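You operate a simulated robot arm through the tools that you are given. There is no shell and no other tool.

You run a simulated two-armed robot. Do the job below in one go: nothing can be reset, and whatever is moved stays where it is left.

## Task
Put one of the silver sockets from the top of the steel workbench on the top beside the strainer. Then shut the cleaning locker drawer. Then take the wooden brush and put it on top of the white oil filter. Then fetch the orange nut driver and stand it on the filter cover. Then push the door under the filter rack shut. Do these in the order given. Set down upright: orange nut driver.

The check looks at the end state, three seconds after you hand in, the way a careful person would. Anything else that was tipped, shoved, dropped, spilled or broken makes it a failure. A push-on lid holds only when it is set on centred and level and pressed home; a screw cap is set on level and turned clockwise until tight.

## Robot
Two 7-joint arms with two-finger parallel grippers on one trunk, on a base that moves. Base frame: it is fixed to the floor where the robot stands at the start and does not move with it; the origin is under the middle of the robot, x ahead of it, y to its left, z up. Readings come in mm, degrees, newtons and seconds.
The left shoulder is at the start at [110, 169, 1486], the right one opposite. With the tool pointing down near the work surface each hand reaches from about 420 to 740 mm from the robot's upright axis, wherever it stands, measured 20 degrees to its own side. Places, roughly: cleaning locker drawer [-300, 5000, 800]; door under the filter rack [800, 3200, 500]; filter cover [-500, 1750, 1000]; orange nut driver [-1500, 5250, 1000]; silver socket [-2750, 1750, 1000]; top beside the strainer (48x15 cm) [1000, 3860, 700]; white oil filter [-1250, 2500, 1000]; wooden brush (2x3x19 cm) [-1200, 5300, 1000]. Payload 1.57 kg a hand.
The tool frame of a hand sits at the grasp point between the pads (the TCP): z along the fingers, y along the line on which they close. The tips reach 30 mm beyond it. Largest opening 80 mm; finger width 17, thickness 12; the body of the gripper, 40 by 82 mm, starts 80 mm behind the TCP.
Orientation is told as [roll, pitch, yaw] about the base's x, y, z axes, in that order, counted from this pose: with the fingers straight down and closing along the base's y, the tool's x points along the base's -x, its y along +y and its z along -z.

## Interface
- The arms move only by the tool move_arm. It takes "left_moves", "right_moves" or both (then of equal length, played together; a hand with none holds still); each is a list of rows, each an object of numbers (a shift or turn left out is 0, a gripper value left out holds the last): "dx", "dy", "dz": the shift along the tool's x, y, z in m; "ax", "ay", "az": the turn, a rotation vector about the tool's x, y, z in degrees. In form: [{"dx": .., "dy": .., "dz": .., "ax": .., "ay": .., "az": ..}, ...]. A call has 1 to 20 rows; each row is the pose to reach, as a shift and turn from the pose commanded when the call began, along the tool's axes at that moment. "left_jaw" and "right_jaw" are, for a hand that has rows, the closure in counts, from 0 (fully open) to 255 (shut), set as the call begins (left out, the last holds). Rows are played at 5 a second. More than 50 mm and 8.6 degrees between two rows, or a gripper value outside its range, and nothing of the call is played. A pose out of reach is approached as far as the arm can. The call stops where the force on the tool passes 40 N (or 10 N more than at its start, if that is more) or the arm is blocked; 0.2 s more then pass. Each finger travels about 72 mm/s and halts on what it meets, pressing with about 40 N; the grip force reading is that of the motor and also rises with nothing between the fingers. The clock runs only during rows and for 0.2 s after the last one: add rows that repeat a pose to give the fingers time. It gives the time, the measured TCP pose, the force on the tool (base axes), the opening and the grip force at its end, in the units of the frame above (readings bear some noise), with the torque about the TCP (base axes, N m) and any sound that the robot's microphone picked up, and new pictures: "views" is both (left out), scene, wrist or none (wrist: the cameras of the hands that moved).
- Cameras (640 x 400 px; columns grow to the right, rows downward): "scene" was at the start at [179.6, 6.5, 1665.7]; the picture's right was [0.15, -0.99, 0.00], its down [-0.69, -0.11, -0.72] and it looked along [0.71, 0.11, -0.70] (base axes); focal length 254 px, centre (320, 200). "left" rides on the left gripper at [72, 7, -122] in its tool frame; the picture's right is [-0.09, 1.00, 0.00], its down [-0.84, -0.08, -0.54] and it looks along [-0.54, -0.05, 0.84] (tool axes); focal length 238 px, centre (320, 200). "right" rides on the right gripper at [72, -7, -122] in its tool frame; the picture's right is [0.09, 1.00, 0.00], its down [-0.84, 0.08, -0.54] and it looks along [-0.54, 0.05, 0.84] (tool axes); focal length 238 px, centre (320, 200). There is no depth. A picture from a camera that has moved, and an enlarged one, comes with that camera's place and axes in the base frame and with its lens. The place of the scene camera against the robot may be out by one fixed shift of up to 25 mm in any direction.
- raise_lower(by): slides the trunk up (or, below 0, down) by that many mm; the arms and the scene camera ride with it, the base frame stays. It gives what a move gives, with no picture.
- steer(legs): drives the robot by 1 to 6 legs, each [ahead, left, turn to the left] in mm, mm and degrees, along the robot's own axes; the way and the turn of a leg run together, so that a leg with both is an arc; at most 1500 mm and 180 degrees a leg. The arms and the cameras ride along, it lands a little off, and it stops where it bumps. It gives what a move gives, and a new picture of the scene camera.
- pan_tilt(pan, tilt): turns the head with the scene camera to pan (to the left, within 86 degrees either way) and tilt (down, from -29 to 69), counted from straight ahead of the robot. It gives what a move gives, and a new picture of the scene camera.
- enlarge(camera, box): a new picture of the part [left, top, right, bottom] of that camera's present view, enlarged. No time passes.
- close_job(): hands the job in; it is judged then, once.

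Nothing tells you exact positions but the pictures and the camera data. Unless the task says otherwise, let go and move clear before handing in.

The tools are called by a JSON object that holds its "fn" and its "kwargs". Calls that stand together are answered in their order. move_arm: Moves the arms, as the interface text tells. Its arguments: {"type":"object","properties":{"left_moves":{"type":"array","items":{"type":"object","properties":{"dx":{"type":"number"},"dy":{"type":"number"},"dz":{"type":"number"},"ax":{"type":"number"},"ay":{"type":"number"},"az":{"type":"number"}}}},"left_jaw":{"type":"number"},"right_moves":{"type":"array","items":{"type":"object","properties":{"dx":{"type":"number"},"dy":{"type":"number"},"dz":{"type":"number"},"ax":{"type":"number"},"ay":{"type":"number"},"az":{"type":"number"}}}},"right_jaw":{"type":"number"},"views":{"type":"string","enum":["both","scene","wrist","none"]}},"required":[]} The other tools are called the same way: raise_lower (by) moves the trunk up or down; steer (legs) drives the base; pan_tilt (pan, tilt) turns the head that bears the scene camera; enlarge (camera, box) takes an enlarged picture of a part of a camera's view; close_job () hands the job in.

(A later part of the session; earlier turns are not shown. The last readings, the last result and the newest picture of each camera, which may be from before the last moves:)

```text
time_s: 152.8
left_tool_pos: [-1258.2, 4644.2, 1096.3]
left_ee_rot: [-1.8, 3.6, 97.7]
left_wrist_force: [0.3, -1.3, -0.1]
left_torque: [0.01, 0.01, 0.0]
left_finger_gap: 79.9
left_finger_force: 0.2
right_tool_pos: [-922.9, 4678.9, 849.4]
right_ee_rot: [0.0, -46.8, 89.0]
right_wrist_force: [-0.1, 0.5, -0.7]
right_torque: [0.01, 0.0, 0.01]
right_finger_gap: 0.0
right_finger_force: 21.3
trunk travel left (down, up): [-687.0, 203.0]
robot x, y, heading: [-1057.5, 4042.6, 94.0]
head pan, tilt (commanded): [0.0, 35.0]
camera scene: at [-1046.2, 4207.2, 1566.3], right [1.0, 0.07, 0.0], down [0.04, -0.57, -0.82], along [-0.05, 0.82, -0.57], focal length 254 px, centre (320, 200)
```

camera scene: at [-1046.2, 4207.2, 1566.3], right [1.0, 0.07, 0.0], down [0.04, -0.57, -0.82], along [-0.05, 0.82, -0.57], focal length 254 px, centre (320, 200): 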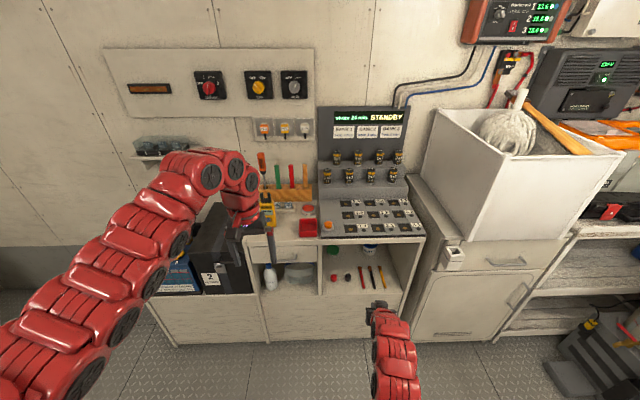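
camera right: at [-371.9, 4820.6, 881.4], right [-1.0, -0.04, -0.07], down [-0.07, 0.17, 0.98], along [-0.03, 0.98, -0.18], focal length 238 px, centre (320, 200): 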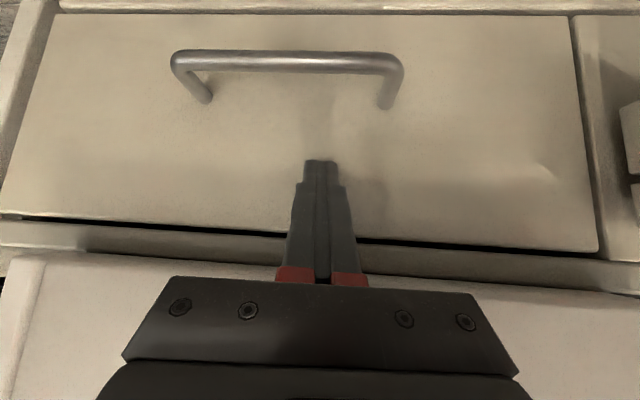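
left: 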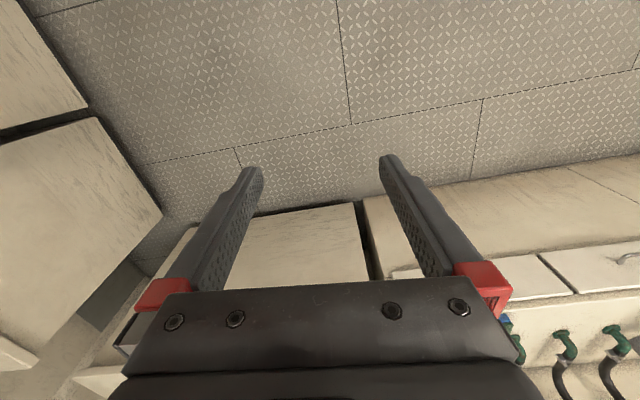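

{"fn": "enlarge", "kwargs": {"camera": "scene", "box": [220, 130, 380, 250]}}

{"fn": "enlarge", "kwargs": {"camera": "left", "box": [0, 0, 640, 400]}}

```text
3.33 times, centred on (300, 190) of scene
camera zoom: at [-1046.2, 4207.2, 1566.3], right [1.0, 0.07, 0.0], down [0.04, -0.57, -0.82], along [-0.05, 0.82, -0.57], focal length 846 px, centre (387, 233)
```

zoom: 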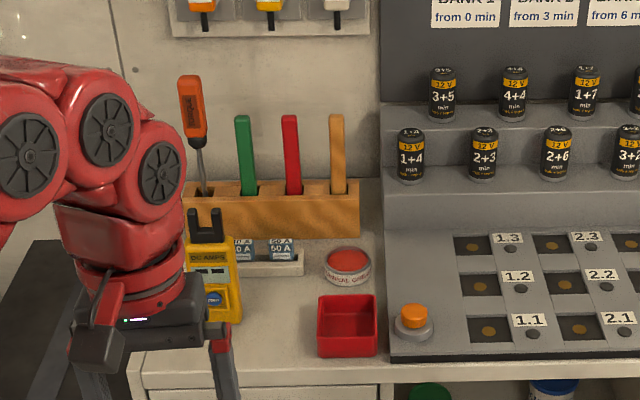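

```text
1.00 times, centred on (320, 200) of left (not enlarged: the box is as wide or as high as the picture)
camera zoom: at [-1259.2, 4578.0, 1222.9], right [-1.0, -0.04, -0.04], down [-0.06, 0.87, 0.49], along [0.01, 0.49, -0.87], focal length 238 px, centre (320, 200)
```

zoom: 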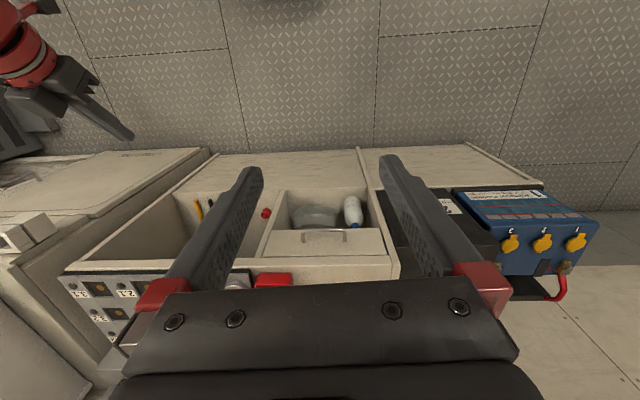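

The rack on the small cabinet holds the orange nut driver, green, red and wooden pieces; the wooden bar is the brush, standing upright at about x≈-1180. I'll strafe left so the forward-looking right wrist camera faces it.

{"fn": "steer", "kwargs": {"legs": [[0, 200, 0]]}}

{"fn": "move_arm", "kwargs": {"right_moves": [{"dx": -0.03, "dz": -0.027}, {"dx": -0.06, "dz": -0.054}, {"dx": -0.09, "dz": -0.081}, {"dx": -0.12, "dz": -0.108}, {"dx": -0.12, "dz": -0.108}], "views": "both"}}

```text
time_s: 154.4
left_tool_pos: [-1457.6, 4629.3, 1096.6]
left_ee_rot: [-1.8, 3.5, 97.5]
left_wrist_force: [0.1, 0.1, -0.1]
left_torque: [-0.01, -0.02, 0.01]
left_finger_gap: 79.8
left_finger_force: 0.1
right_tool_pos: [-1121.6, 4665.1, 848.3]
right_ee_rot: [-0.1, -46.9, 88.8]
right_wrist_force: [-0.5, -0.1, 0.3]
right_torque: [0.01, 0.0, -0.05]
right_finger_gap: 0.0
right_finger_force: 21.1
trunk travel left (down, up): [-687.0, 203.0]
robot x, y, heading: [-1255.8, 4029.3, 93.6]
head pan, tilt (commanded): [0.0, 35.0]
camera scene: at [-1246.9, 4193.8, 1566.4], right [1.0, 0.07, 0.0], down [0.04, -0.57, -0.82], along [-0.05, 0.82, -0.57], focal length 254 px, centre (320, 200)
```

scene: 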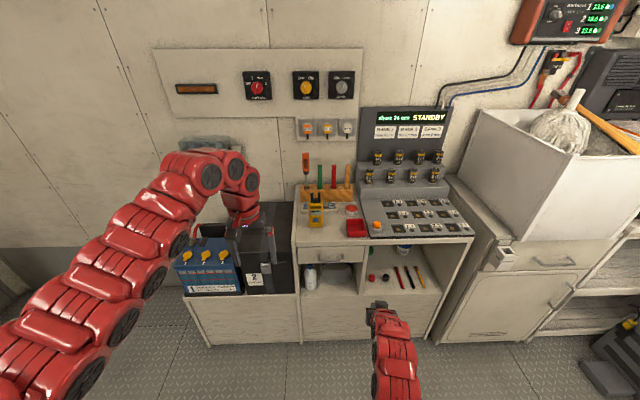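

```text
time_s: 155.6
left_tool_pos: [-1457.3, 4629.6, 1096.8]
left_ee_rot: [-1.9, 3.6, 97.5]
left_wrist_force: [-0.7, -0.3, -0.8]
left_torque: [-0.02, 0.01, 0.0]
left_finger_gap: 80.0
left_finger_force: 0.1
right_tool_pos: [-1120.9, 4668.3, 1008.3]
right_ee_rot: [0.1, -46.7, 88.8]
right_wrist_force: [-0.4, -0.5, 0.2]
right_torque: [0.02, 0.01, -0.03]
right_finger_gap: 0.4
right_finger_force: 21.1
trunk travel left (down, up): [-687.0, 203.0]
robot x, y, heading: [-1254.5, 4032.7, 93.8]
head pan, tilt (commanded): [0.0, 35.0]
camera scene: at [-1246.6, 4193.8, 1566.3], right [1.0, 0.07, 0.0], down [0.04, -0.57, -0.82], along [-0.05, 0.82, -0.57], focal length 254 px, centre (320, 200)
camera right: at [-1118.4, 4529.3, 1039.7], right [-1.0, -0.04, -0.07], down [-0.07, 0.18, 0.98], along [-0.03, 0.98, -0.18], focal length 238 px, centre (320, 200)
```

scene: 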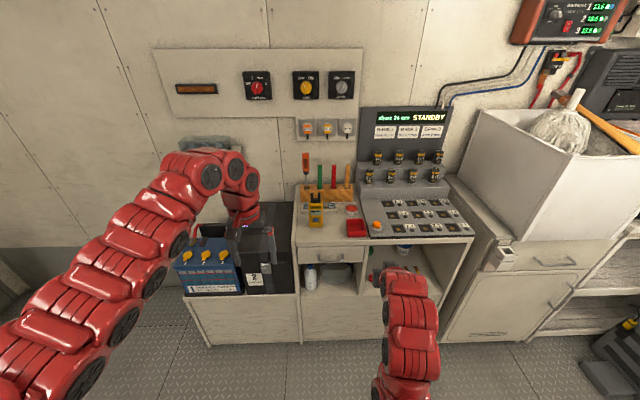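
right: 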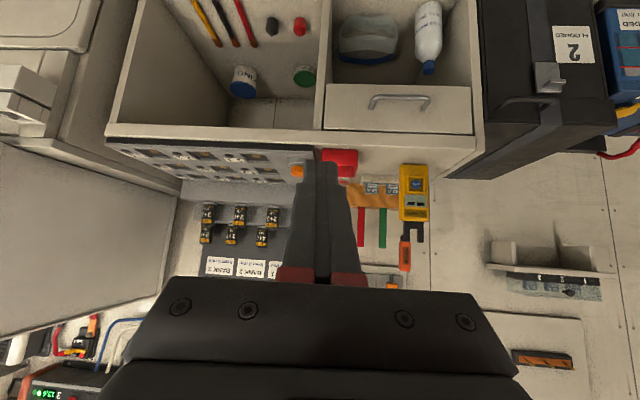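

{"fn": "enlarge", "kwargs": {"camera": "scene", "box": [280, 140, 380, 240]}}

{"fn": "enlarge", "kwargs": {"camera": "right", "box": [320, 140, 440, 300]}}

```text
4.00 times, centred on (330, 190) of scene
camera zoom: at [-1246.6, 4193.8, 1566.3], right [1.0, 0.07, 0.0], down [0.04, -0.57, -0.82], along [-0.05, 0.82, -0.57], focal length 1015 px, centre (280, 240)
```

zoom: 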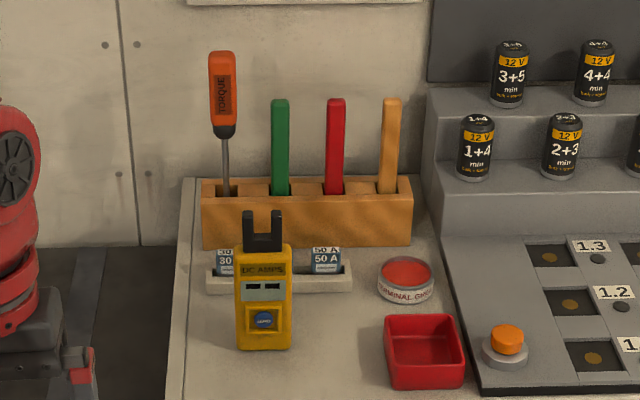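

```text
2.50 times, centred on (380, 220) of right
camera zoom: at [-1118.4, 4529.3, 1039.7], right [-1.0, -0.04, -0.07], down [-0.07, 0.18, 0.98], along [-0.03, 0.98, -0.18], focal length 596 px, centre (170, 150)
```

zoom: 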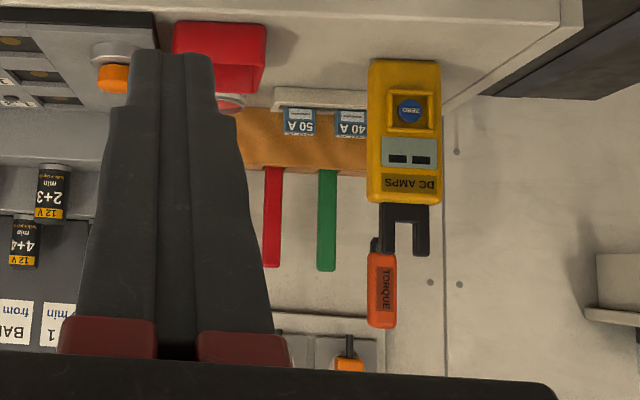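

I'll shift the right hand sideways for a second wrist view to triangulate the rack items.

{"fn": "move_arm", "kwargs": {"right_moves": [{"dy": -0.04}, {"dy": -0.08}, {"dy": -0.12}, {"dy": -0.12}], "views": "none"}}

{"fn": "enlarge", "kwargs": {"camera": "right", "box": [320, 120, 480, 280]}}

```text
time_s: 156.6
left_tool_pos: [-1459.0, 4629.3, 1096.3]
left_ee_rot: [-1.9, 3.6, 97.6]
left_wrist_force: [-0.5, 0.0, -0.6]
left_torque: [0.0, -0.02, 0.01]
left_finger_gap: 80.0
left_finger_force: 0.0
right_tool_pos: [-1002.0, 4666.6, 1010.6]
right_ee_rot: [-0.2, -46.8, 88.9]
right_wrist_force: [-0.3, 0.4, 0.8]
right_torque: [-0.04, -0.03, -0.02]
right_finger_gap: 0.0
right_finger_force: 21.2
trunk travel left (down, up): [-687.0, 203.0]
robot x, y, heading: [-1250.8, 4033.9, 93.7]
head pan, tilt (commanded): [0.0, 35.0]
```

```text
2.50 times, centred on (400, 200) of right
camera zoom: at [-998.6, 4528.5, 1041.2], right [-1.0, -0.04, -0.07], down [-0.07, 0.18, 0.98], along [-0.03, 0.98, -0.18], focal length 596 px, centre (120, 200)
```

zoom: 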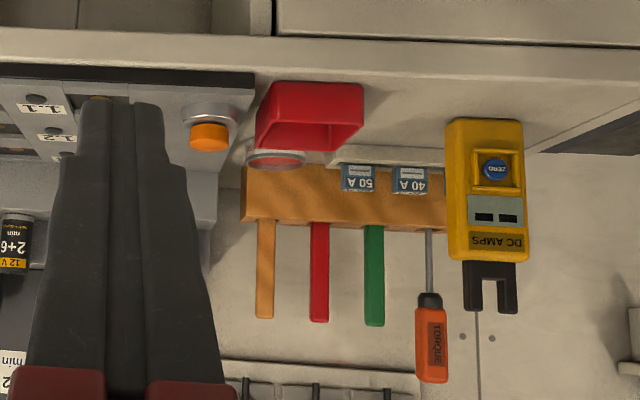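

Triangulation puts the wooden brush top at about (-1210, 5275, 1040), rack top z≈926, cabinet top ≈855. I plan to grip it with the hand pointing horizontally forward, so it can later be laid flat by pointing the hand down. First I'll tilt the right hand to horizontal.

{"fn": "move_arm", "kwargs": {"right_moves": [{"ay": -8}, {"ay": -16}, {"ay": -24}, {"ay": -32}, {"ay": -40}, {"ay": -43}, {"ay": -43}], "right_jaw": 90, "views": "both"}}

```text
time_s: 158.2
left_tool_pos: [-1456.7, 4630.7, 1096.3]
left_ee_rot: [-2.0, 3.6, 97.6]
left_wrist_force: [-0.3, -0.1, 1.3]
left_torque: [0.0, 0.02, -0.02]
left_finger_gap: 79.9
left_finger_force: 0.0
right_tool_pos: [-1001.1, 4666.0, 1010.7]
right_ee_rot: [-7.2, -89.8, 96.0]
right_wrist_force: [-0.6, 0.3, -0.9]
right_torque: [0.01, 0.0, -0.01]
right_finger_gap: 51.5
right_finger_force: 0.1
trunk travel left (down, up): [-687.0, 203.0]
robot x, y, heading: [-1252.8, 4035.5, 93.8]
head pan, tilt (commanded): [0.0, 35.0]
camera scene: at [-1246.7, 4193.8, 1566.4], right [1.0, 0.07, 0.0], down [0.04, -0.57, -0.82], along [-0.05, 0.82, -0.57], focal length 254 px, centre (320, 200)
camera right: at [-998.6, 4543.6, 938.5], right [-1.0, 0.02, -0.09], down [-0.09, -0.54, 0.84], along [-0.03, 0.84, 0.54], focal length 238 px, centre (320, 200)
```

scene: 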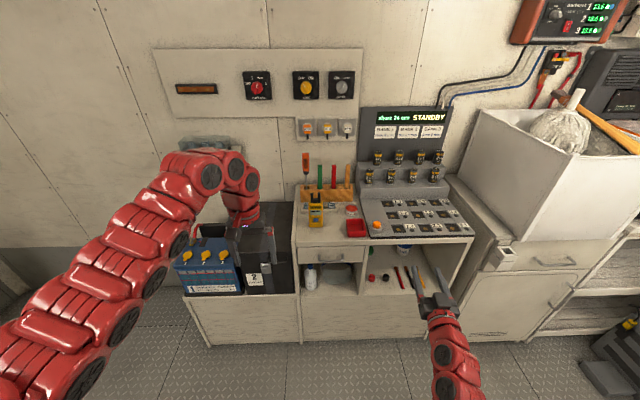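
right: 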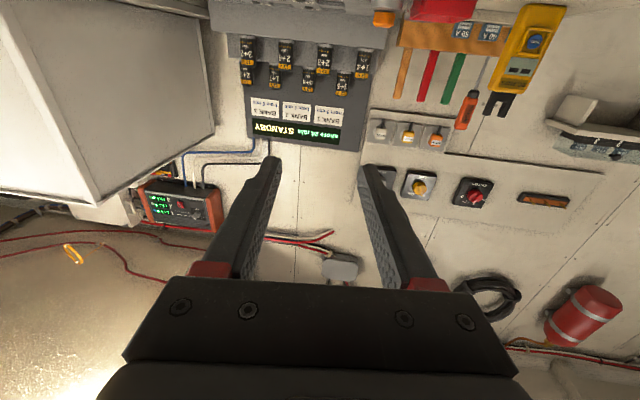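

The arm reaches the horizontal pose. Now I'll shift the hand left in line with the brush, pitch it slightly down (10°), and align its yaw with the rack.

{"fn": "move_arm", "kwargs": {"right_moves": [{"dx": 0.005, "dy": 0.034, "dz": 0.016, "ax": -1.3, "ay": 2}, {"dx": 0.01, "dy": 0.068, "dz": 0.033, "ax": -2.7, "ay": 4}, {"dx": 0.016, "dy": 0.101, "dz": 0.049, "ax": -4, "ay": 6}, {"dx": 0.021, "dy": 0.135, "dz": 0.065, "ax": -5.4, "ay": 8}, {"dx": 0.026, "dy": 0.1687, "dz": 0.0817, "ax": -6.7, "ay": 10}, {"dx": 0.026, "dy": 0.1687, "dz": 0.0817, "ax": -6.7, "ay": 10}], "views": "wrist"}}

```text
time_s: 159.6
left_tool_pos: [-1457.1, 4628.1, 1097.8]
left_ee_rot: [-1.9, 3.6, 97.5]
left_wrist_force: [0.8, -0.3, 1.1]
left_torque: [-0.03, 0.0, -0.01]
left_finger_gap: 79.8
left_finger_force: 0.1
right_tool_pos: [-1170.8, 4749.9, 983.9]
right_ee_rot: [3.3, -79.8, 92.1]
right_wrist_force: [0.4, -0.2, -0.2]
right_torque: [-0.02, -0.02, 0.0]
right_finger_gap: 51.9
right_finger_force: 0.0
trunk travel left (down, up): [-687.0, 203.0]
robot x, y, heading: [-1255.6, 4029.4, 93.8]
head pan, tilt (commanded): [0.0, 35.0]
camera right: at [-1152.0, 4618.3, 935.2], right [-0.99, -0.11, -0.08], down [-0.03, -0.39, 0.92], along [-0.13, 0.91, 0.38], focal length 238 px, centre (320, 200)
```

right: 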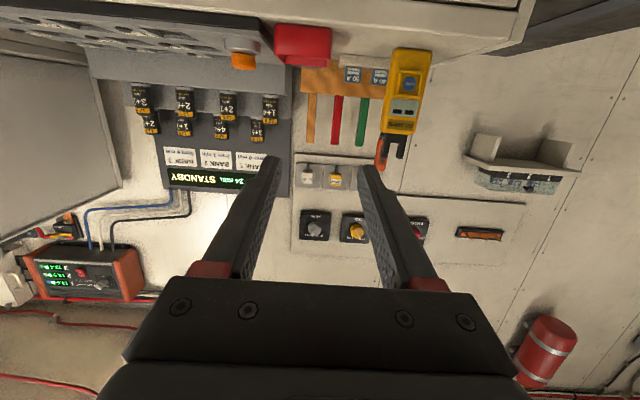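

{"fn": "enlarge", "kwargs": {"camera": "right", "box": [250, 40, 450, 190]}}

```text
2.67 times, centred on (350, 115) of right
camera zoom: at [-1152.0, 4618.3, 935.2], right [-0.99, -0.11, -0.08], down [-0.03, -0.39, 0.92], along [-0.13, 0.91, 0.38], focal length 636 px, centre (240, 427)
```

zoom: 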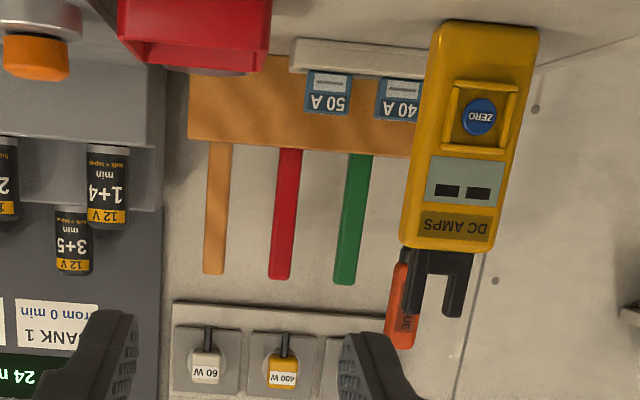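

The brush is well aligned with the hand. I'll drive ahead 330 mm for the pre-grasp position.

{"fn": "steer", "kwargs": {"legs": [[320, 0, 0]]}}

{"fn": "enlarge", "kwargs": {"camera": "right", "box": [0, 0, 640, 400]}}

```text
time_s: 161.8
left_tool_pos: [-1483.6, 4945.0, 1096.4]
left_ee_rot: [-1.9, 3.6, 97.8]
left_wrist_force: [-0.1, -0.1, -0.2]
left_torque: [0.02, -0.01, -0.01]
left_finger_gap: 79.6
left_finger_force: 0.0
right_tool_pos: [-1196.0, 5067.8, 985.0]
right_ee_rot: [3.4, -79.8, 92.6]
right_wrist_force: [-0.7, -0.8, 0.8]
right_torque: [0.0, 0.02, 0.02]
right_finger_gap: 51.9
right_finger_force: 0.1
trunk travel left (down, up): [-687.0, 203.0]
robot x, y, heading: [-1278.3, 4350.7, 94.2]
head pan, tilt (commanded): [0.0, 35.0]
camera scene: at [-1269.4, 4510.7, 1566.3], right [1.0, 0.07, 0.0], down [0.04, -0.57, -0.82], along [-0.06, 0.82, -0.57], focal length 254 px, centre (320, 200)
```

scene: 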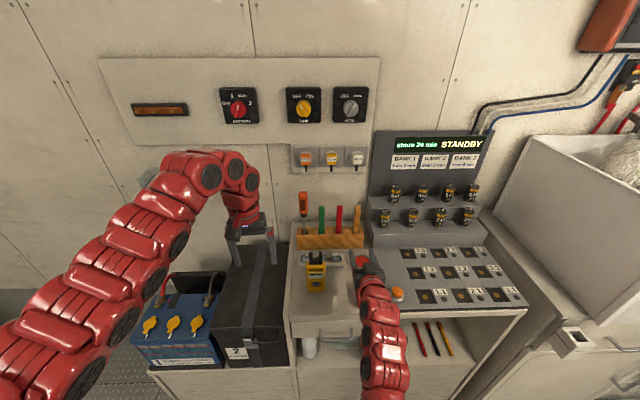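

```text
1.00 times, centred on (320, 200) of right (not enlarged: the box is as wide or as high as the picture)
camera zoom: at [-1177.3, 4935.9, 934.9], right [-0.99, -0.12, -0.08], down [-0.03, -0.39, 0.92], along [-0.14, 0.91, 0.38], focal length 238 px, centre (320, 200)
```

zoom: 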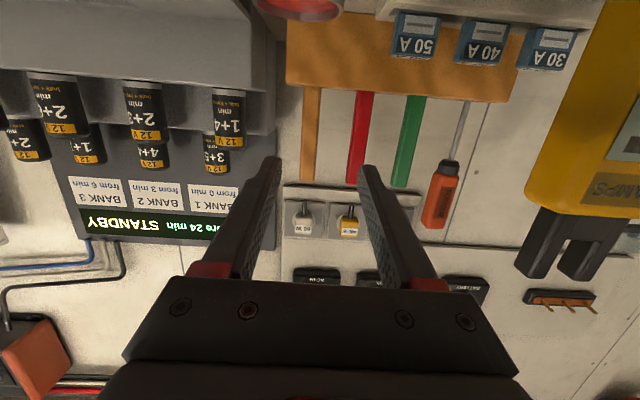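

The brush is at about (-1207, 5265); I'll advance the open hand toward it in two stages.

{"fn": "move_arm", "kwargs": {"right_moves": [{"dx": -0.007, "dy": -0.002, "dz": 0.04}, {"dx": -0.014, "dy": -0.004, "dz": 0.08}, {"dx": -0.021, "dy": -0.0055, "dz": 0.12}, {"dx": -0.021, "dy": -0.0055, "dz": 0.12}], "views": "both"}}

```text
time_s: 162.8
left_tool_pos: [-1483.0, 4944.4, 1097.0]
left_ee_rot: [-2.0, 3.6, 97.8]
left_wrist_force: [-0.4, -0.3, -0.7]
left_torque: [0.02, 0.02, -0.04]
left_finger_gap: 79.9
left_finger_force: 0.1
right_tool_pos: [-1203.0, 5189.8, 985.6]
right_ee_rot: [3.5, -79.8, 92.4]
right_wrist_force: [-0.4, -0.2, 0.0]
right_torque: [0.0, 0.02, 0.02]
right_finger_gap: 51.8
right_finger_force: 0.0
trunk travel left (down, up): [-687.0, 203.0]
robot x, y, heading: [-1277.9, 4346.8, 93.9]
head pan, tilt (commanded): [0.0, 35.0]
camera scene: at [-1269.4, 4509.9, 1566.4], right [1.0, 0.07, 0.0], down [0.04, -0.57, -0.82], along [-0.06, 0.82, -0.57], focal length 254 px, centre (320, 200)
camera right: at [-1184.3, 5056.4, 936.5], right [-0.99, -0.12, -0.08], down [-0.03, -0.39, 0.92], along [-0.14, 0.91, 0.38], focal length 238 px, centre (320, 200)
```

scene: 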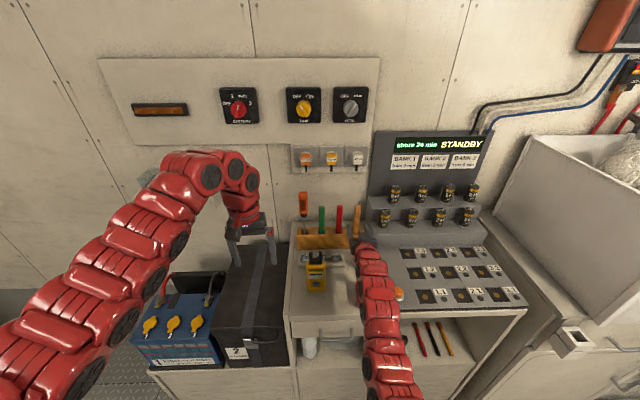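
right: 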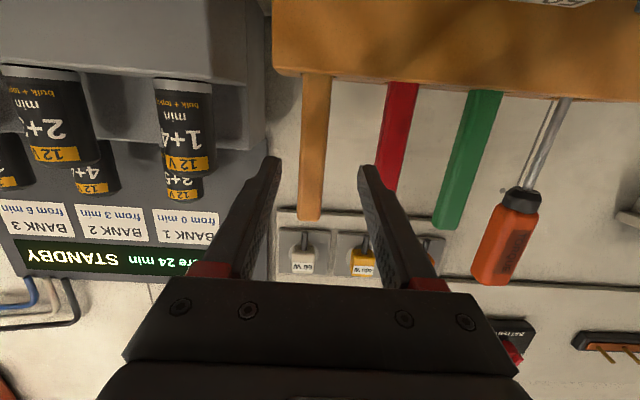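

{"fn": "move_arm", "kwargs": {"right_moves": [{"dx": -0.0045, "dy": -0.001, "dz": 0.025}, {"dx": -0.009, "dy": -0.002, "dz": 0.05}, {"dx": -0.0135, "dy": -0.003, "dz": 0.075}, {"dx": -0.0135, "dy": -0.003, "dz": 0.075}], "views": "both"}}

```text
time_s: 163.8
left_tool_pos: [-1482.0, 4945.1, 1097.0]
left_ee_rot: [-1.9, 3.6, 97.8]
left_wrist_force: [-0.5, -0.9, -0.4]
left_torque: [0.02, -0.05, -0.04]
left_finger_gap: 80.0
left_finger_force: 0.0
right_tool_pos: [-1206.7, 5264.7, 983.4]
right_ee_rot: [3.4, -79.8, 92.4]
right_wrist_force: [0.0, 1.3, -0.1]
right_torque: [0.02, 0.01, 0.03]
right_finger_gap: 51.4
right_finger_force: 0.1
trunk travel left (down, up): [-687.0, 203.0]
robot x, y, heading: [-1277.2, 4352.5, 94.1]
head pan, tilt (commanded): [0.0, 35.0]
camera scene: at [-1268.9, 4510.1, 1566.4], right [1.0, 0.07, 0.0], down [0.04, -0.57, -0.82], along [-0.06, 0.82, -0.57], focal length 254 px, centre (320, 200)
camera right: at [-1187.5, 5132.0, 933.9], right [-0.99, -0.12, -0.08], down [-0.03, -0.39, 0.92], along [-0.14, 0.91, 0.38], focal length 238 px, centre (320, 200)
```

scene: 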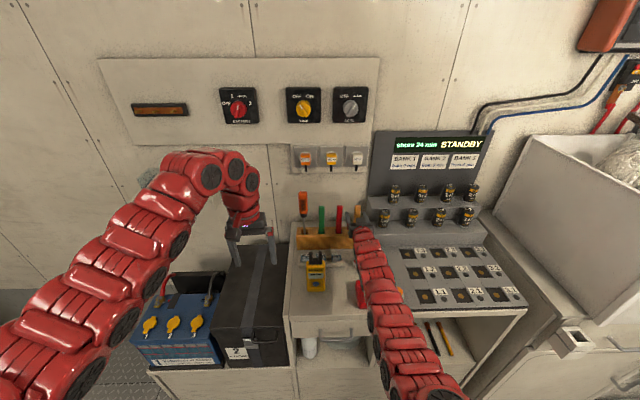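
right: 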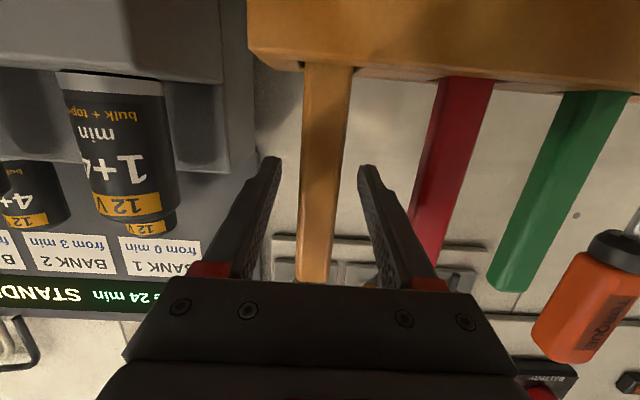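

The brush is between the fingers. Closing the grip.

{"fn": "move_arm", "kwargs": {"right_moves": [{"dz": 0}, {"dz": 0}, {"dz": 0}, {"dz": 0}, {"dz": 0}], "right_jaw": 255, "views": "wrist"}}

```text
time_s: 164.9
left_tool_pos: [-1483.2, 4946.3, 1095.9]
left_ee_rot: [-2.0, 3.6, 97.8]
left_wrist_force: [-0.3, 0.7, 0.2]
left_torque: [-0.01, 0.0, -0.03]
left_finger_gap: 79.8
left_finger_force: 0.1
right_tool_pos: [-1206.5, 5264.1, 983.3]
right_ee_rot: [3.3, -79.8, 92.6]
right_wrist_force: [-0.7, -0.8, 0.8]
right_torque: [0.03, 0.0, -0.02]
right_finger_gap: 21.1
right_finger_force: 34.6
trunk travel left (down, up): [-687.0, 203.0]
robot x, y, heading: [-1275.1, 4351.6, 94.0]
head pan, tilt (commanded): [0.0, 35.0]
camera right: at [-1188.1, 5132.4, 934.0], right [-0.99, -0.12, -0.08], down [-0.03, -0.39, 0.92], along [-0.14, 0.91, 0.38], focal length 238 px, centre (320, 200)
```

right: 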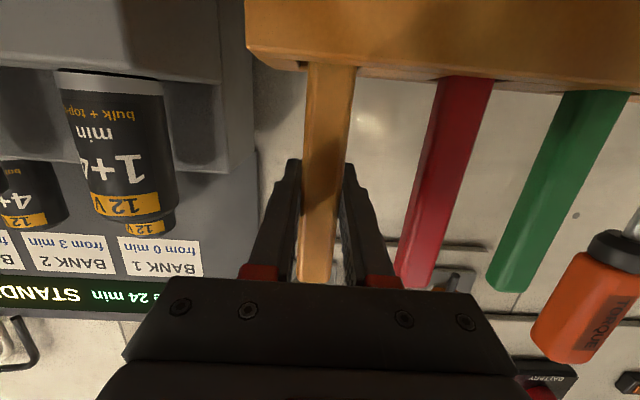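

Gripped at 21 mm. Lifting straight up to clear the rack slot.

{"fn": "move_arm", "kwargs": {"right_moves": [{"dx": -0.02, "dz": -0.0036}, {"dx": -0.04, "dz": -0.0073}, {"dx": -0.06, "dz": -0.011}, {"dx": -0.08, "dz": -0.0146}, {"dx": -0.1, "dz": -0.0182}, {"dx": -0.115, "dz": -0.021}], "views": "both"}}

```text
time_s: 166.3
left_tool_pos: [-1482.7, 4944.1, 1096.6]
left_ee_rot: [-1.9, 3.5, 97.8]
left_wrist_force: [1.0, -0.2, 0.1]
left_torque: [0.01, -0.01, -0.02]
left_finger_gap: 80.1
left_finger_force: 0.1
right_tool_pos: [-1206.0, 5265.6, 1100.7]
right_ee_rot: [3.3, -79.7, 92.6]
right_wrist_force: [0.0, 0.1, -1.4]
right_torque: [-0.04, 0.03, 0.01]
right_finger_gap: 21.2
right_finger_force: 34.7
trunk travel left (down, up): [-687.0, 203.0]
robot x, y, heading: [-1276.0, 4344.8, 94.4]
head pan, tilt (commanded): [0.0, 35.0]
camera scene: at [-1269.4, 4510.4, 1566.4], right [1.0, 0.07, 0.0], down [0.04, -0.57, -0.82], along [-0.06, 0.82, -0.57], focal length 254 px, centre (320, 200)
camera right: at [-1187.2, 5132.9, 1052.3], right [-0.99, -0.12, -0.08], down [-0.03, -0.39, 0.92], along [-0.14, 0.91, 0.38], focal length 238 px, centre (320, 200)
```

scene: 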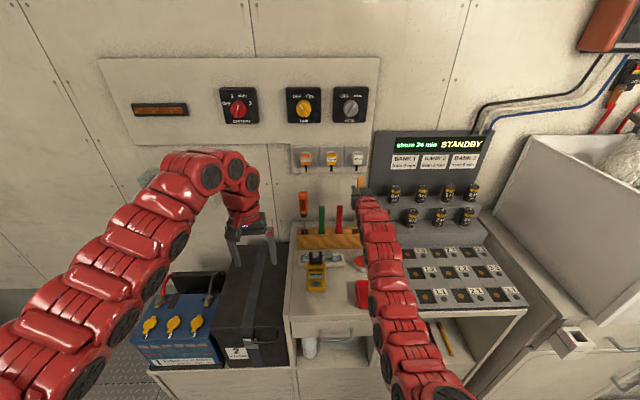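
right: 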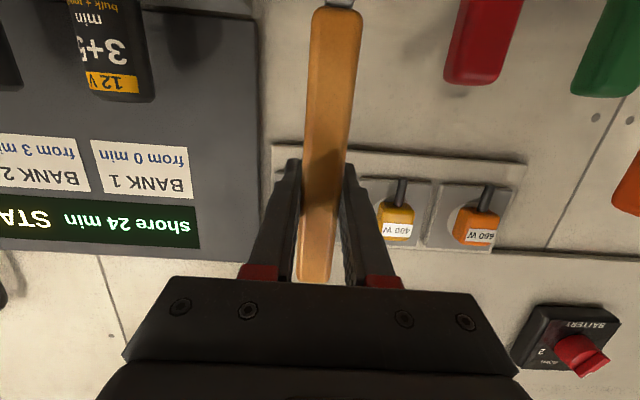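

The wooden brush (with a ferrule and bristles at its lower end) is out of the rack. I'll back the base off, then retract the arm and rotate the hand so the brush becomes horizontal.

{"fn": "steer", "kwargs": {"legs": [[-300, 0, 0]]}}

{"fn": "move_arm", "kwargs": {"right_moves": [{"dx": -0.007, "dz": -0.04}, {"dx": -0.014, "dz": -0.08}, {"dx": -0.021, "dz": -0.12}, {"dx": -0.026, "dz": -0.16}, {"dx": -0.03, "dz": -0.2}, {"dx": -0.035, "dz": -0.22}], "views": "both"}}

```text
time_s: 168.4
left_tool_pos: [-1463.3, 4645.4, 1095.8]
left_ee_rot: [-1.9, 3.6, 98.1]
left_wrist_force: [-1.0, 0.1, -0.1]
left_torque: [0.01, -0.02, -0.02]
left_finger_gap: 80.0
left_finger_force: 0.0
right_tool_pos: [-1187.8, 4966.7, 1101.6]
right_ee_rot: [3.4, -79.9, 92.8]
right_wrist_force: [-0.2, -0.5, -0.8]
right_torque: [-0.01, -0.02, 0.0]
right_finger_gap: 21.4
right_finger_force: 34.1
trunk travel left (down, up): [-687.0, 203.0]
robot x, y, heading: [-1252.8, 4053.1, 94.3]
head pan, tilt (commanded): [0.0, 35.0]
camera scene: at [-1247.9, 4211.4, 1566.3], right [1.0, 0.08, 0.0], down [0.04, -0.57, -0.82], along [-0.06, 0.82, -0.57], focal length 254 px, centre (320, 200)
```

scene: 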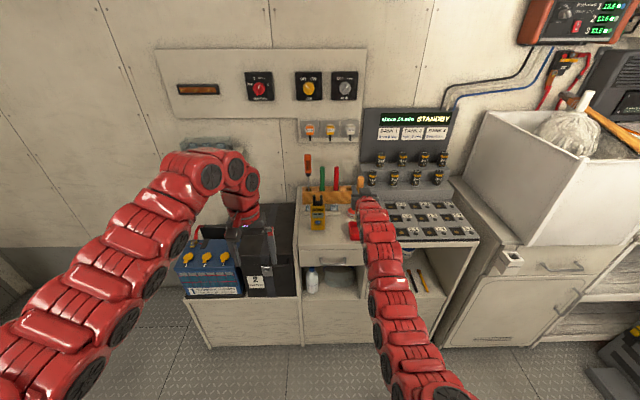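

```text
time_s: 169.8
left_tool_pos: [-1463.3, 4645.4, 1096.6]
left_ee_rot: [-1.8, 3.6, 98.1]
left_wrist_force: [0.5, 0.2, -0.5]
left_torque: [0.0, 0.02, -0.02]
left_finger_gap: 80.2
left_finger_force: 0.0
right_tool_pos: [-1163.3, 4758.3, 1174.8]
right_ee_rot: [3.1, -79.7, 93.1]
right_wrist_force: [-0.5, 0.3, -0.8]
right_torque: [0.0, 0.02, -0.02]
right_finger_gap: 21.2
right_finger_force: 34.6
trunk travel left (down, up): [-687.0, 203.0]
robot x, y, heading: [-1254.7, 4049.7, 94.4]
head pan, tilt (commanded): [0.0, 35.0]
camera scene: at [-1247.9, 4211.2, 1566.3], right [1.0, 0.08, 0.0], down [0.04, -0.57, -0.82], along [-0.06, 0.82, -0.57], focal length 254 px, centre (320, 200)
camera right: at [-1143.7, 4625.0, 1125.4], right [-0.99, -0.12, -0.08], down [-0.03, -0.39, 0.92], along [-0.14, 0.91, 0.38], focal length 238 px, centre (320, 200)
```

scene: 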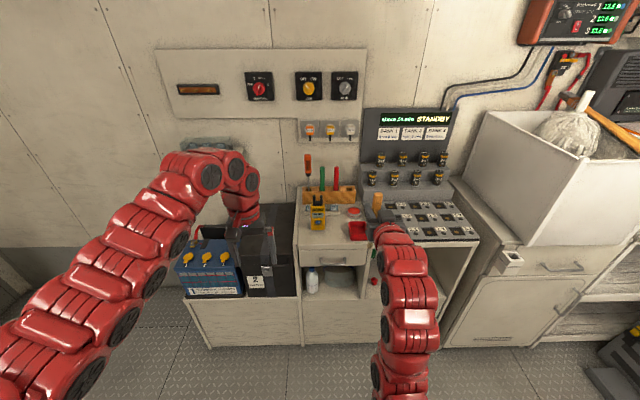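
right: 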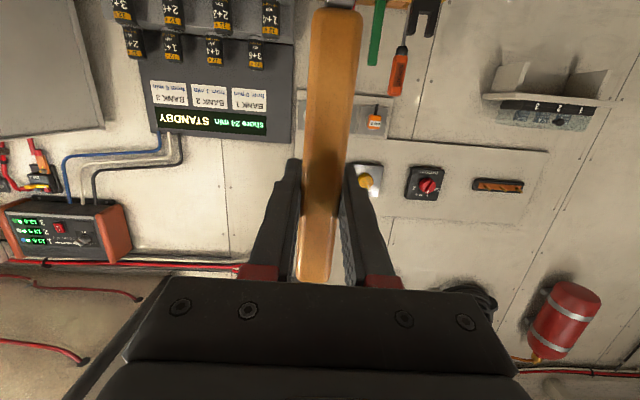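

The brush is held securely. I'll move west into aisle 2 and reverse down it to beside the white oil filter.

{"fn": "steer", "kwargs": {"legs": [[0, 680, 0], [-1450, 80, 0]]}}

{"fn": "pan_tilt", "kwargs": {"pan": -75, "tilt": 40}}

```text
time_s: 180.4
left_tool_pos: [-2133.7, 3156.9, 1095.8]
left_ee_rot: [-1.9, 3.6, 96.3]
left_wrist_force: [-0.4, 0.0, 0.6]
left_torque: [-0.01, 0.03, 0.03]
left_finger_gap: 80.0
left_finger_force: 0.0
right_tool_pos: [-1831.5, 3261.2, 1174.3]
right_ee_rot: [3.3, -79.8, 91.0]
right_wrist_force: [0.7, -0.3, -0.6]
right_torque: [-0.02, -0.01, 0.04]
right_finger_gap: 21.1
right_finger_force: 34.6
trunk travel left (down, up): [-687.0, 203.0]
robot x, y, heading: [-1943.0, 2555.2, 92.4]
head pan, tilt (commanded): [0.0, 35.0]
camera scene: at [-1932.4, 2717.0, 1566.3], right [1.0, 0.04, 0.0], down [0.03, -0.57, -0.82], along [-0.04, 0.82, -0.57], focal length 254 px, centre (320, 200)
```

scene: 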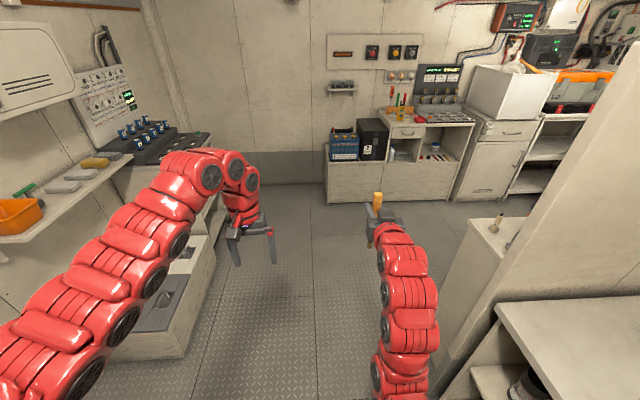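

```text
time_s: 181.9
left_tool_pos: [-2134.8, 3157.5, 1095.5]
left_ee_rot: [-1.9, 3.7, 96.3]
left_wrist_force: [0.1, 0.6, 0.5]
left_torque: [-0.01, -0.01, -0.01]
left_finger_gap: 79.7
left_finger_force: 0.1
right_tool_pos: [-1831.0, 3259.7, 1174.1]
right_ee_rot: [3.3, -79.8, 91.0]
right_wrist_force: [1.1, 0.4, -0.3]
right_torque: [0.05, 0.0, -0.03]
right_finger_gap: 21.3
right_finger_force: 34.7
trunk travel left (down, up): [-687.0, 203.0]
robot x, y, heading: [-1942.8, 2557.5, 92.6]
head pan, tilt (commanded): [-75.0, 40.0]
camera scene: at [-1847.4, 2654.9, 1558.8], right [0.3, -0.95, 0.0], down [-0.61, -0.19, -0.77], along [0.73, 0.23, -0.64], focal length 254 px, centre (320, 200)
```

scene: 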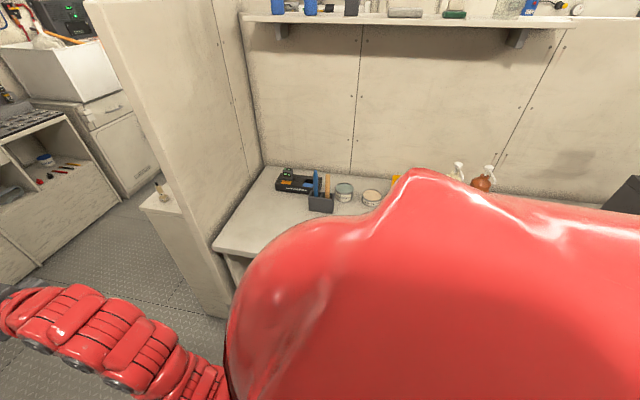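

The counter with tins and bottles is to my right; the white filter is hidden by my shoulder. I'll shift back slightly and turn right to face the counter.

{"fn": "steer", "kwargs": {"legs": [[-100, 30, 0], [0, 0, -87]]}}

{"fn": "pan_tilt", "kwargs": {"pan": 0, "tilt": 40}}

```text
time_s: 186.8
left_tool_pos: [-1372.2, 2660.7, 1096.4]
left_ee_rot: [-2.0, 3.5, 7.9]
left_wrist_force: [0.0, -0.7, 0.5]
left_torque: [0.03, -0.04, 0.01]
left_finger_gap: 80.3
left_finger_force: 0.1
right_tool_pos: [-1261.1, 2361.6, 1174.8]
right_ee_rot: [3.4, -79.8, 2.7]
right_wrist_force: [-0.6, -0.2, -0.1]
right_torque: [0.0, 0.01, -0.02]
right_finger_gap: 21.1
right_finger_force: 34.4
trunk travel left (down, up): [-687.0, 203.0]
robot x, y, heading: [-1971.3, 2455.5, 4.5]
head pan, tilt (commanded): [-75.0, 40.0]
camera scene: at [-1842.5, 2373.1, 1558.8], right [-0.94, -0.33, 0.0], down [-0.21, 0.61, -0.77], along [0.25, -0.72, -0.64], focal length 254 px, centre (320, 200)
```

scene: 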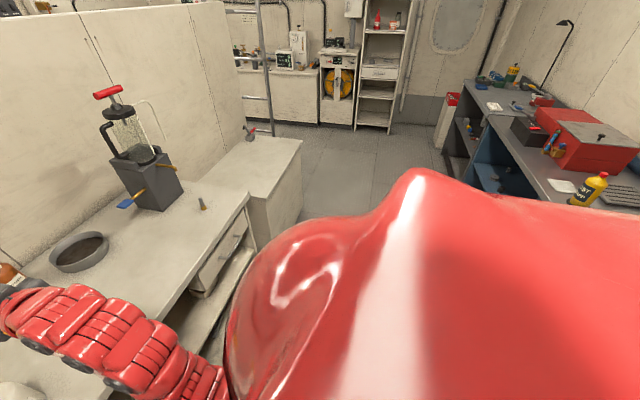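

```text
time_s: 188.3
left_tool_pos: [-1372.6, 2660.7, 1096.1]
left_ee_rot: [-1.9, 3.5, 8.0]
left_wrist_force: [-0.1, -0.3, 0.0]
left_torque: [-0.03, 0.01, 0.02]
left_finger_gap: 80.1
left_finger_force: 0.0
right_tool_pos: [-1261.2, 2360.3, 1173.4]
right_ee_rot: [3.1, -79.8, 2.6]
right_wrist_force: [0.0, 0.0, -0.6]
right_torque: [-0.01, -0.02, 0.0]
right_finger_gap: 21.0
right_finger_force: 34.2
trunk travel left (down, up): [-687.0, 203.0]
robot x, y, heading: [-1969.3, 2454.8, 4.2]
head pan, tilt (commanded): [0.0, 40.0]
camera scene: at [-1785.6, 2459.5, 1558.8], right [0.07, -1.0, 0.0], down [-0.64, -0.05, -0.77], along [0.76, 0.06, -0.64], focal length 254 px, centre (320, 200)
```

scene: 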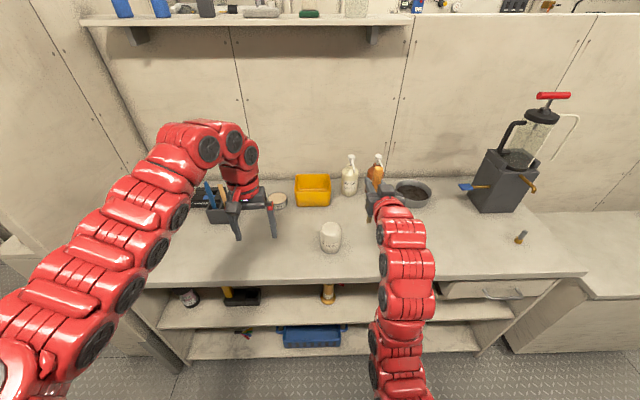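

{"fn": "enlarge", "kwargs": {"camera": "scene", "box": [270, 150, 430, 280]}}

{"fn": "enlarge", "kwargs": {"camera": "left", "box": [0, 0, 640, 400]}}

{"fn": "enlarge", "kwargs": {"camera": "right", "box": [0, 0, 640, 400]}}

```text
3.08 times, centred on (350, 215) of scene
camera zoom: at [-1785.6, 2459.5, 1558.8], right [0.07, -1.0, 0.0], down [-0.64, -0.05, -0.77], along [0.76, 0.06, -0.64], focal length 781 px, centre (228, 154)
```

zoom: 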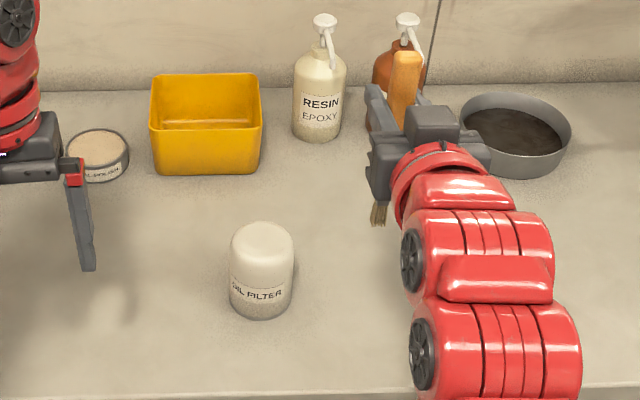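

```text
1.00 times, centred on (320, 200) of left (not enlarged: the box is as wide or as high as the picture)
camera zoom: at [-1436.5, 2663.3, 1222.9], right [-0.05, 1.0, -0.04], down [0.87, 0.06, 0.49], along [0.49, -0.01, -0.87], focal length 238 px, centre (320, 200)
```

zoom: 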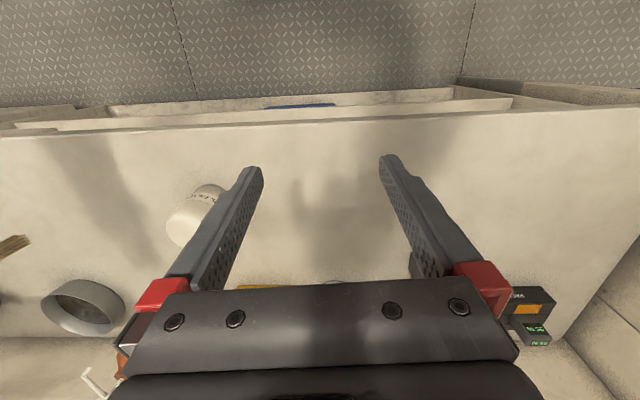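

```text
1.00 times, centred on (320, 200) of right (not enlarged: the box is as wide or as high as the picture)
camera zoom: at [-1393.1, 2340.4, 1125.3], right [-0.12, 0.99, -0.08], down [-0.39, 0.03, 0.92], along [0.91, 0.14, 0.38], focal length 238 px, centre (320, 200)
```

zoom: 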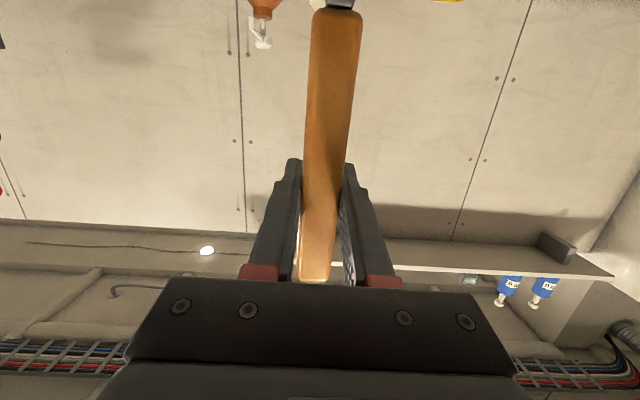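

The white oil filter stands at roughly (-1250, 2480). I'll now rotate the right hand 90° so the brush lies horizontal, lowering it a little as it turns.

{"fn": "move_arm", "kwargs": {"right_moves": [{"dx": 0.01, "dz": -0.003, "ay": 7.5}, {"dx": 0.02, "dz": -0.006, "ay": 15}, {"dx": 0.03, "dz": -0.009, "ay": 22.5}, {"dx": 0.04, "dz": -0.0125, "ay": 30}, {"dx": 0.051, "dz": -0.016, "ay": 37.5}, {"dx": 0.061, "dz": -0.019, "ay": 45}, {"dx": 0.071, "dz": -0.022, "ay": 52.5}, {"dx": 0.081, "dz": -0.025, "ay": 60}, {"dx": 0.091, "dz": -0.028, "ay": 67.5}, {"dx": 0.101, "dz": -0.031, "ay": 75}, {"dx": 0.112, "dz": -0.0345, "ay": 82.5}, {"dx": 0.122, "dz": -0.038, "ay": 90}, {"dx": 0.122, "dz": -0.038, "ay": 90}], "views": "both"}}

```text
time_s: 191.1
left_tool_pos: [-1371.9, 2661.2, 1096.0]
left_ee_rot: [-1.9, 3.6, 7.9]
left_wrist_force: [0.2, 0.5, -0.7]
left_torque: [0.01, 0.01, 0.02]
left_finger_gap: 79.9
left_finger_force: 0.1
right_tool_pos: [-1349.4, 2342.5, 934.8]
right_ee_rot: [-0.5, -8.8, 5.8]
right_wrist_force: [0.1, 0.2, -0.3]
right_torque: [-0.01, -0.01, -0.01]
right_finger_gap: 21.4
right_finger_force: 34.6
right hand out of reach, approached as far as the arm can: row 3, 7, 8, 9, 10, 11, 12, 13
trunk travel left (down, up): [-687.0, 203.0]
robot x, y, heading: [-1969.4, 2458.9, 4.2]
head pan, tilt (commanded): [0.0, 40.0]
camera scene: at [-1785.6, 2459.7, 1558.8], right [0.07, -1.0, 0.0], down [-0.64, -0.05, -0.77], along [0.76, 0.06, -0.64], focal length 254 px, centre (320, 200)
camera right: at [-1438.9, 2327.1, 1044.3], right [-0.19, 0.98, -0.02], down [0.73, 0.16, 0.66], along [0.65, 0.11, -0.75], focal length 238 px, centre (320, 200)
```

scene: 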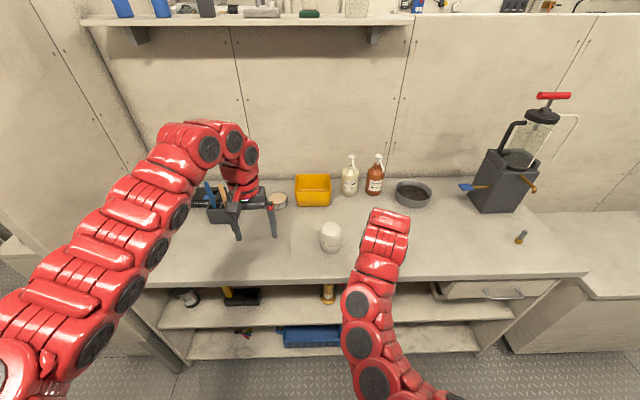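
right: 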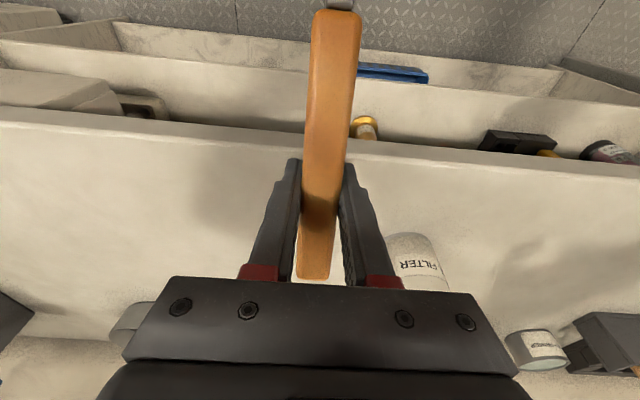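

In this elbow-low posture the downward-pointing hand only works well below the shoulder, so I'll raise the trunk to give the height needed over the filter.

{"fn": "raise_lower", "kwargs": {"by": 165}}

{"fn": "move_arm", "kwargs": {"right_moves": [{"ay": 6}, {"ay": 12}, {"ay": 18.5}, {"ay": 18.5}], "views": "both"}}

```text
time_s: 192.9
left_tool_pos: [-1370.3, 2661.4, 1261.5]
left_ee_rot: [-1.9, 3.5, 8.0]
left_wrist_force: [-0.4, 0.1, -1.1]
left_torque: [-0.01, 0.03, -0.03]
left_finger_gap: 80.1
left_finger_force: 0.1
right_tool_pos: [-1349.4, 2341.8, 1098.7]
right_ee_rot: [-0.5, -8.9, 5.8]
right_wrist_force: [-0.1, 1.4, -1.0]
right_torque: [-0.01, -0.04, 0.0]
right_finger_gap: 21.2
right_finger_force: 34.3
trunk travel left (down, up): [-852.0, 38.0]
robot x, y, heading: [-1969.6, 2456.5, 4.3]
head pan, tilt (commanded): [0.0, 40.0]
```

```text
time_s: 193.9
left_tool_pos: [-1372.4, 2661.6, 1261.3]
left_ee_rot: [-1.9, 3.6, 7.9]
left_wrist_force: [0.0, -0.5, -0.6]
left_torque: [0.02, 0.0, -0.01]
left_finger_gap: 80.1
left_finger_force: 0.1
right_tool_pos: [-1348.5, 2342.0, 1098.1]
right_ee_rot: [-0.6, 9.6, 5.5]
right_wrist_force: [0.1, -0.1, -0.4]
right_torque: [-0.01, -0.02, -0.02]
right_finger_gap: 21.0
right_finger_force: 33.8
right hand out of reach, approached as far as the arm can: row 1, 2
trunk travel left (down, up): [-852.0, 38.0]
robot x, y, heading: [-1969.4, 2451.5, 4.2]
head pan, tilt (commanded): [0.0, 40.0]
camera scene: at [-1785.9, 2459.7, 1723.8], right [0.07, -1.0, 0.0], down [-0.64, -0.05, -0.77], along [0.76, 0.06, -0.64], focal length 254 px, centre (320, 200)
camera right: at [-1399.5, 2331.0, 1230.4], right [-0.19, 0.98, 0.0], down [0.9, 0.17, 0.39], along [0.38, 0.08, -0.92], focal length 238 px, centre (320, 200)
```

scene: 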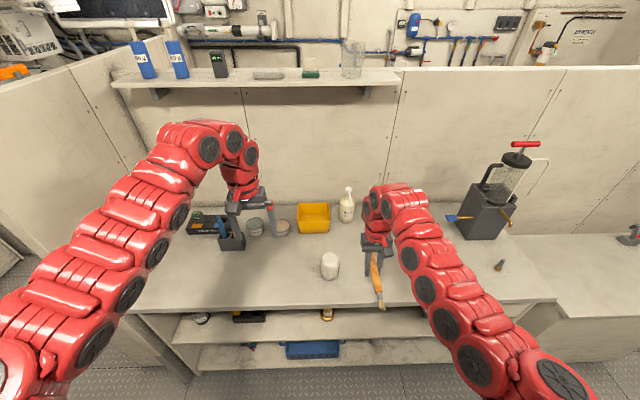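
right: 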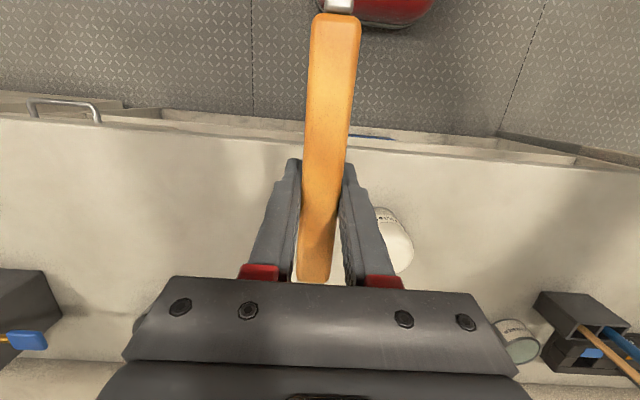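

The brush is now horizontal, held from above. Next I'll locate the filter precisely with the left wrist camera.

{"fn": "enlarge", "kwargs": {"camera": "left", "box": [120, 140, 320, 265]}}

{"fn": "enlarge", "kwargs": {"camera": "scene", "box": [270, 200, 430, 325]}}

{"fn": "enlarge", "kwargs": {"camera": "right", "box": [320, 170, 480, 295]}}

```text
3.20 times, centred on (220, 202) of left
camera zoom: at [-1436.6, 2663.3, 1388.0], right [-0.05, 1.0, -0.04], down [0.87, 0.06, 0.49], along [0.49, -0.01, -0.87], focal length 763 px, centre (640, 192)
```

zoom: 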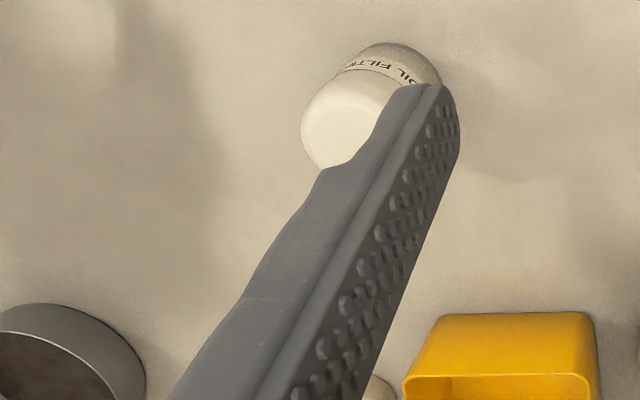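

```text
3.20 times, centred on (350, 262) of scene
camera zoom: at [-1785.9, 2459.7, 1723.8], right [0.07, -1.0, 0.0], down [-0.64, -0.05, -0.77], along [0.76, 0.06, -0.64], focal length 812 px, centre (224, 0)
```

zoom: 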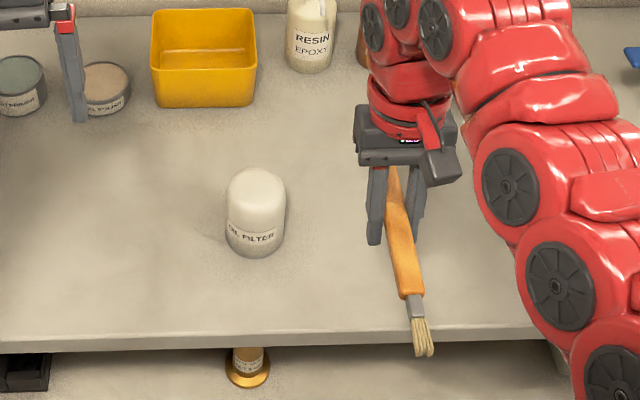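

```text
3.20 times, centred on (400, 232) of right
camera zoom: at [-1399.5, 2331.0, 1230.4], right [-0.19, 0.98, 0.0], down [0.9, 0.17, 0.39], along [0.38, 0.08, -0.92], focal length 763 px, centre (64, 96)
```

zoom: 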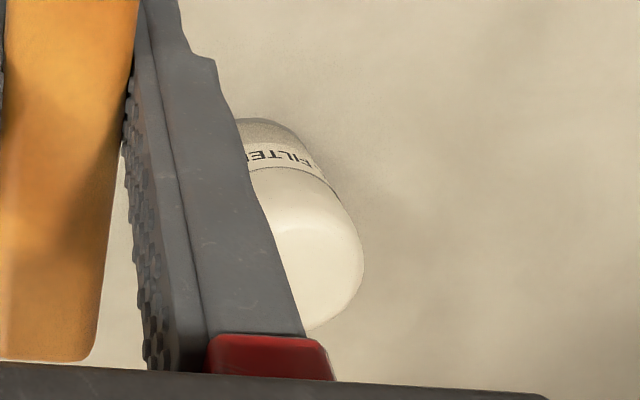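

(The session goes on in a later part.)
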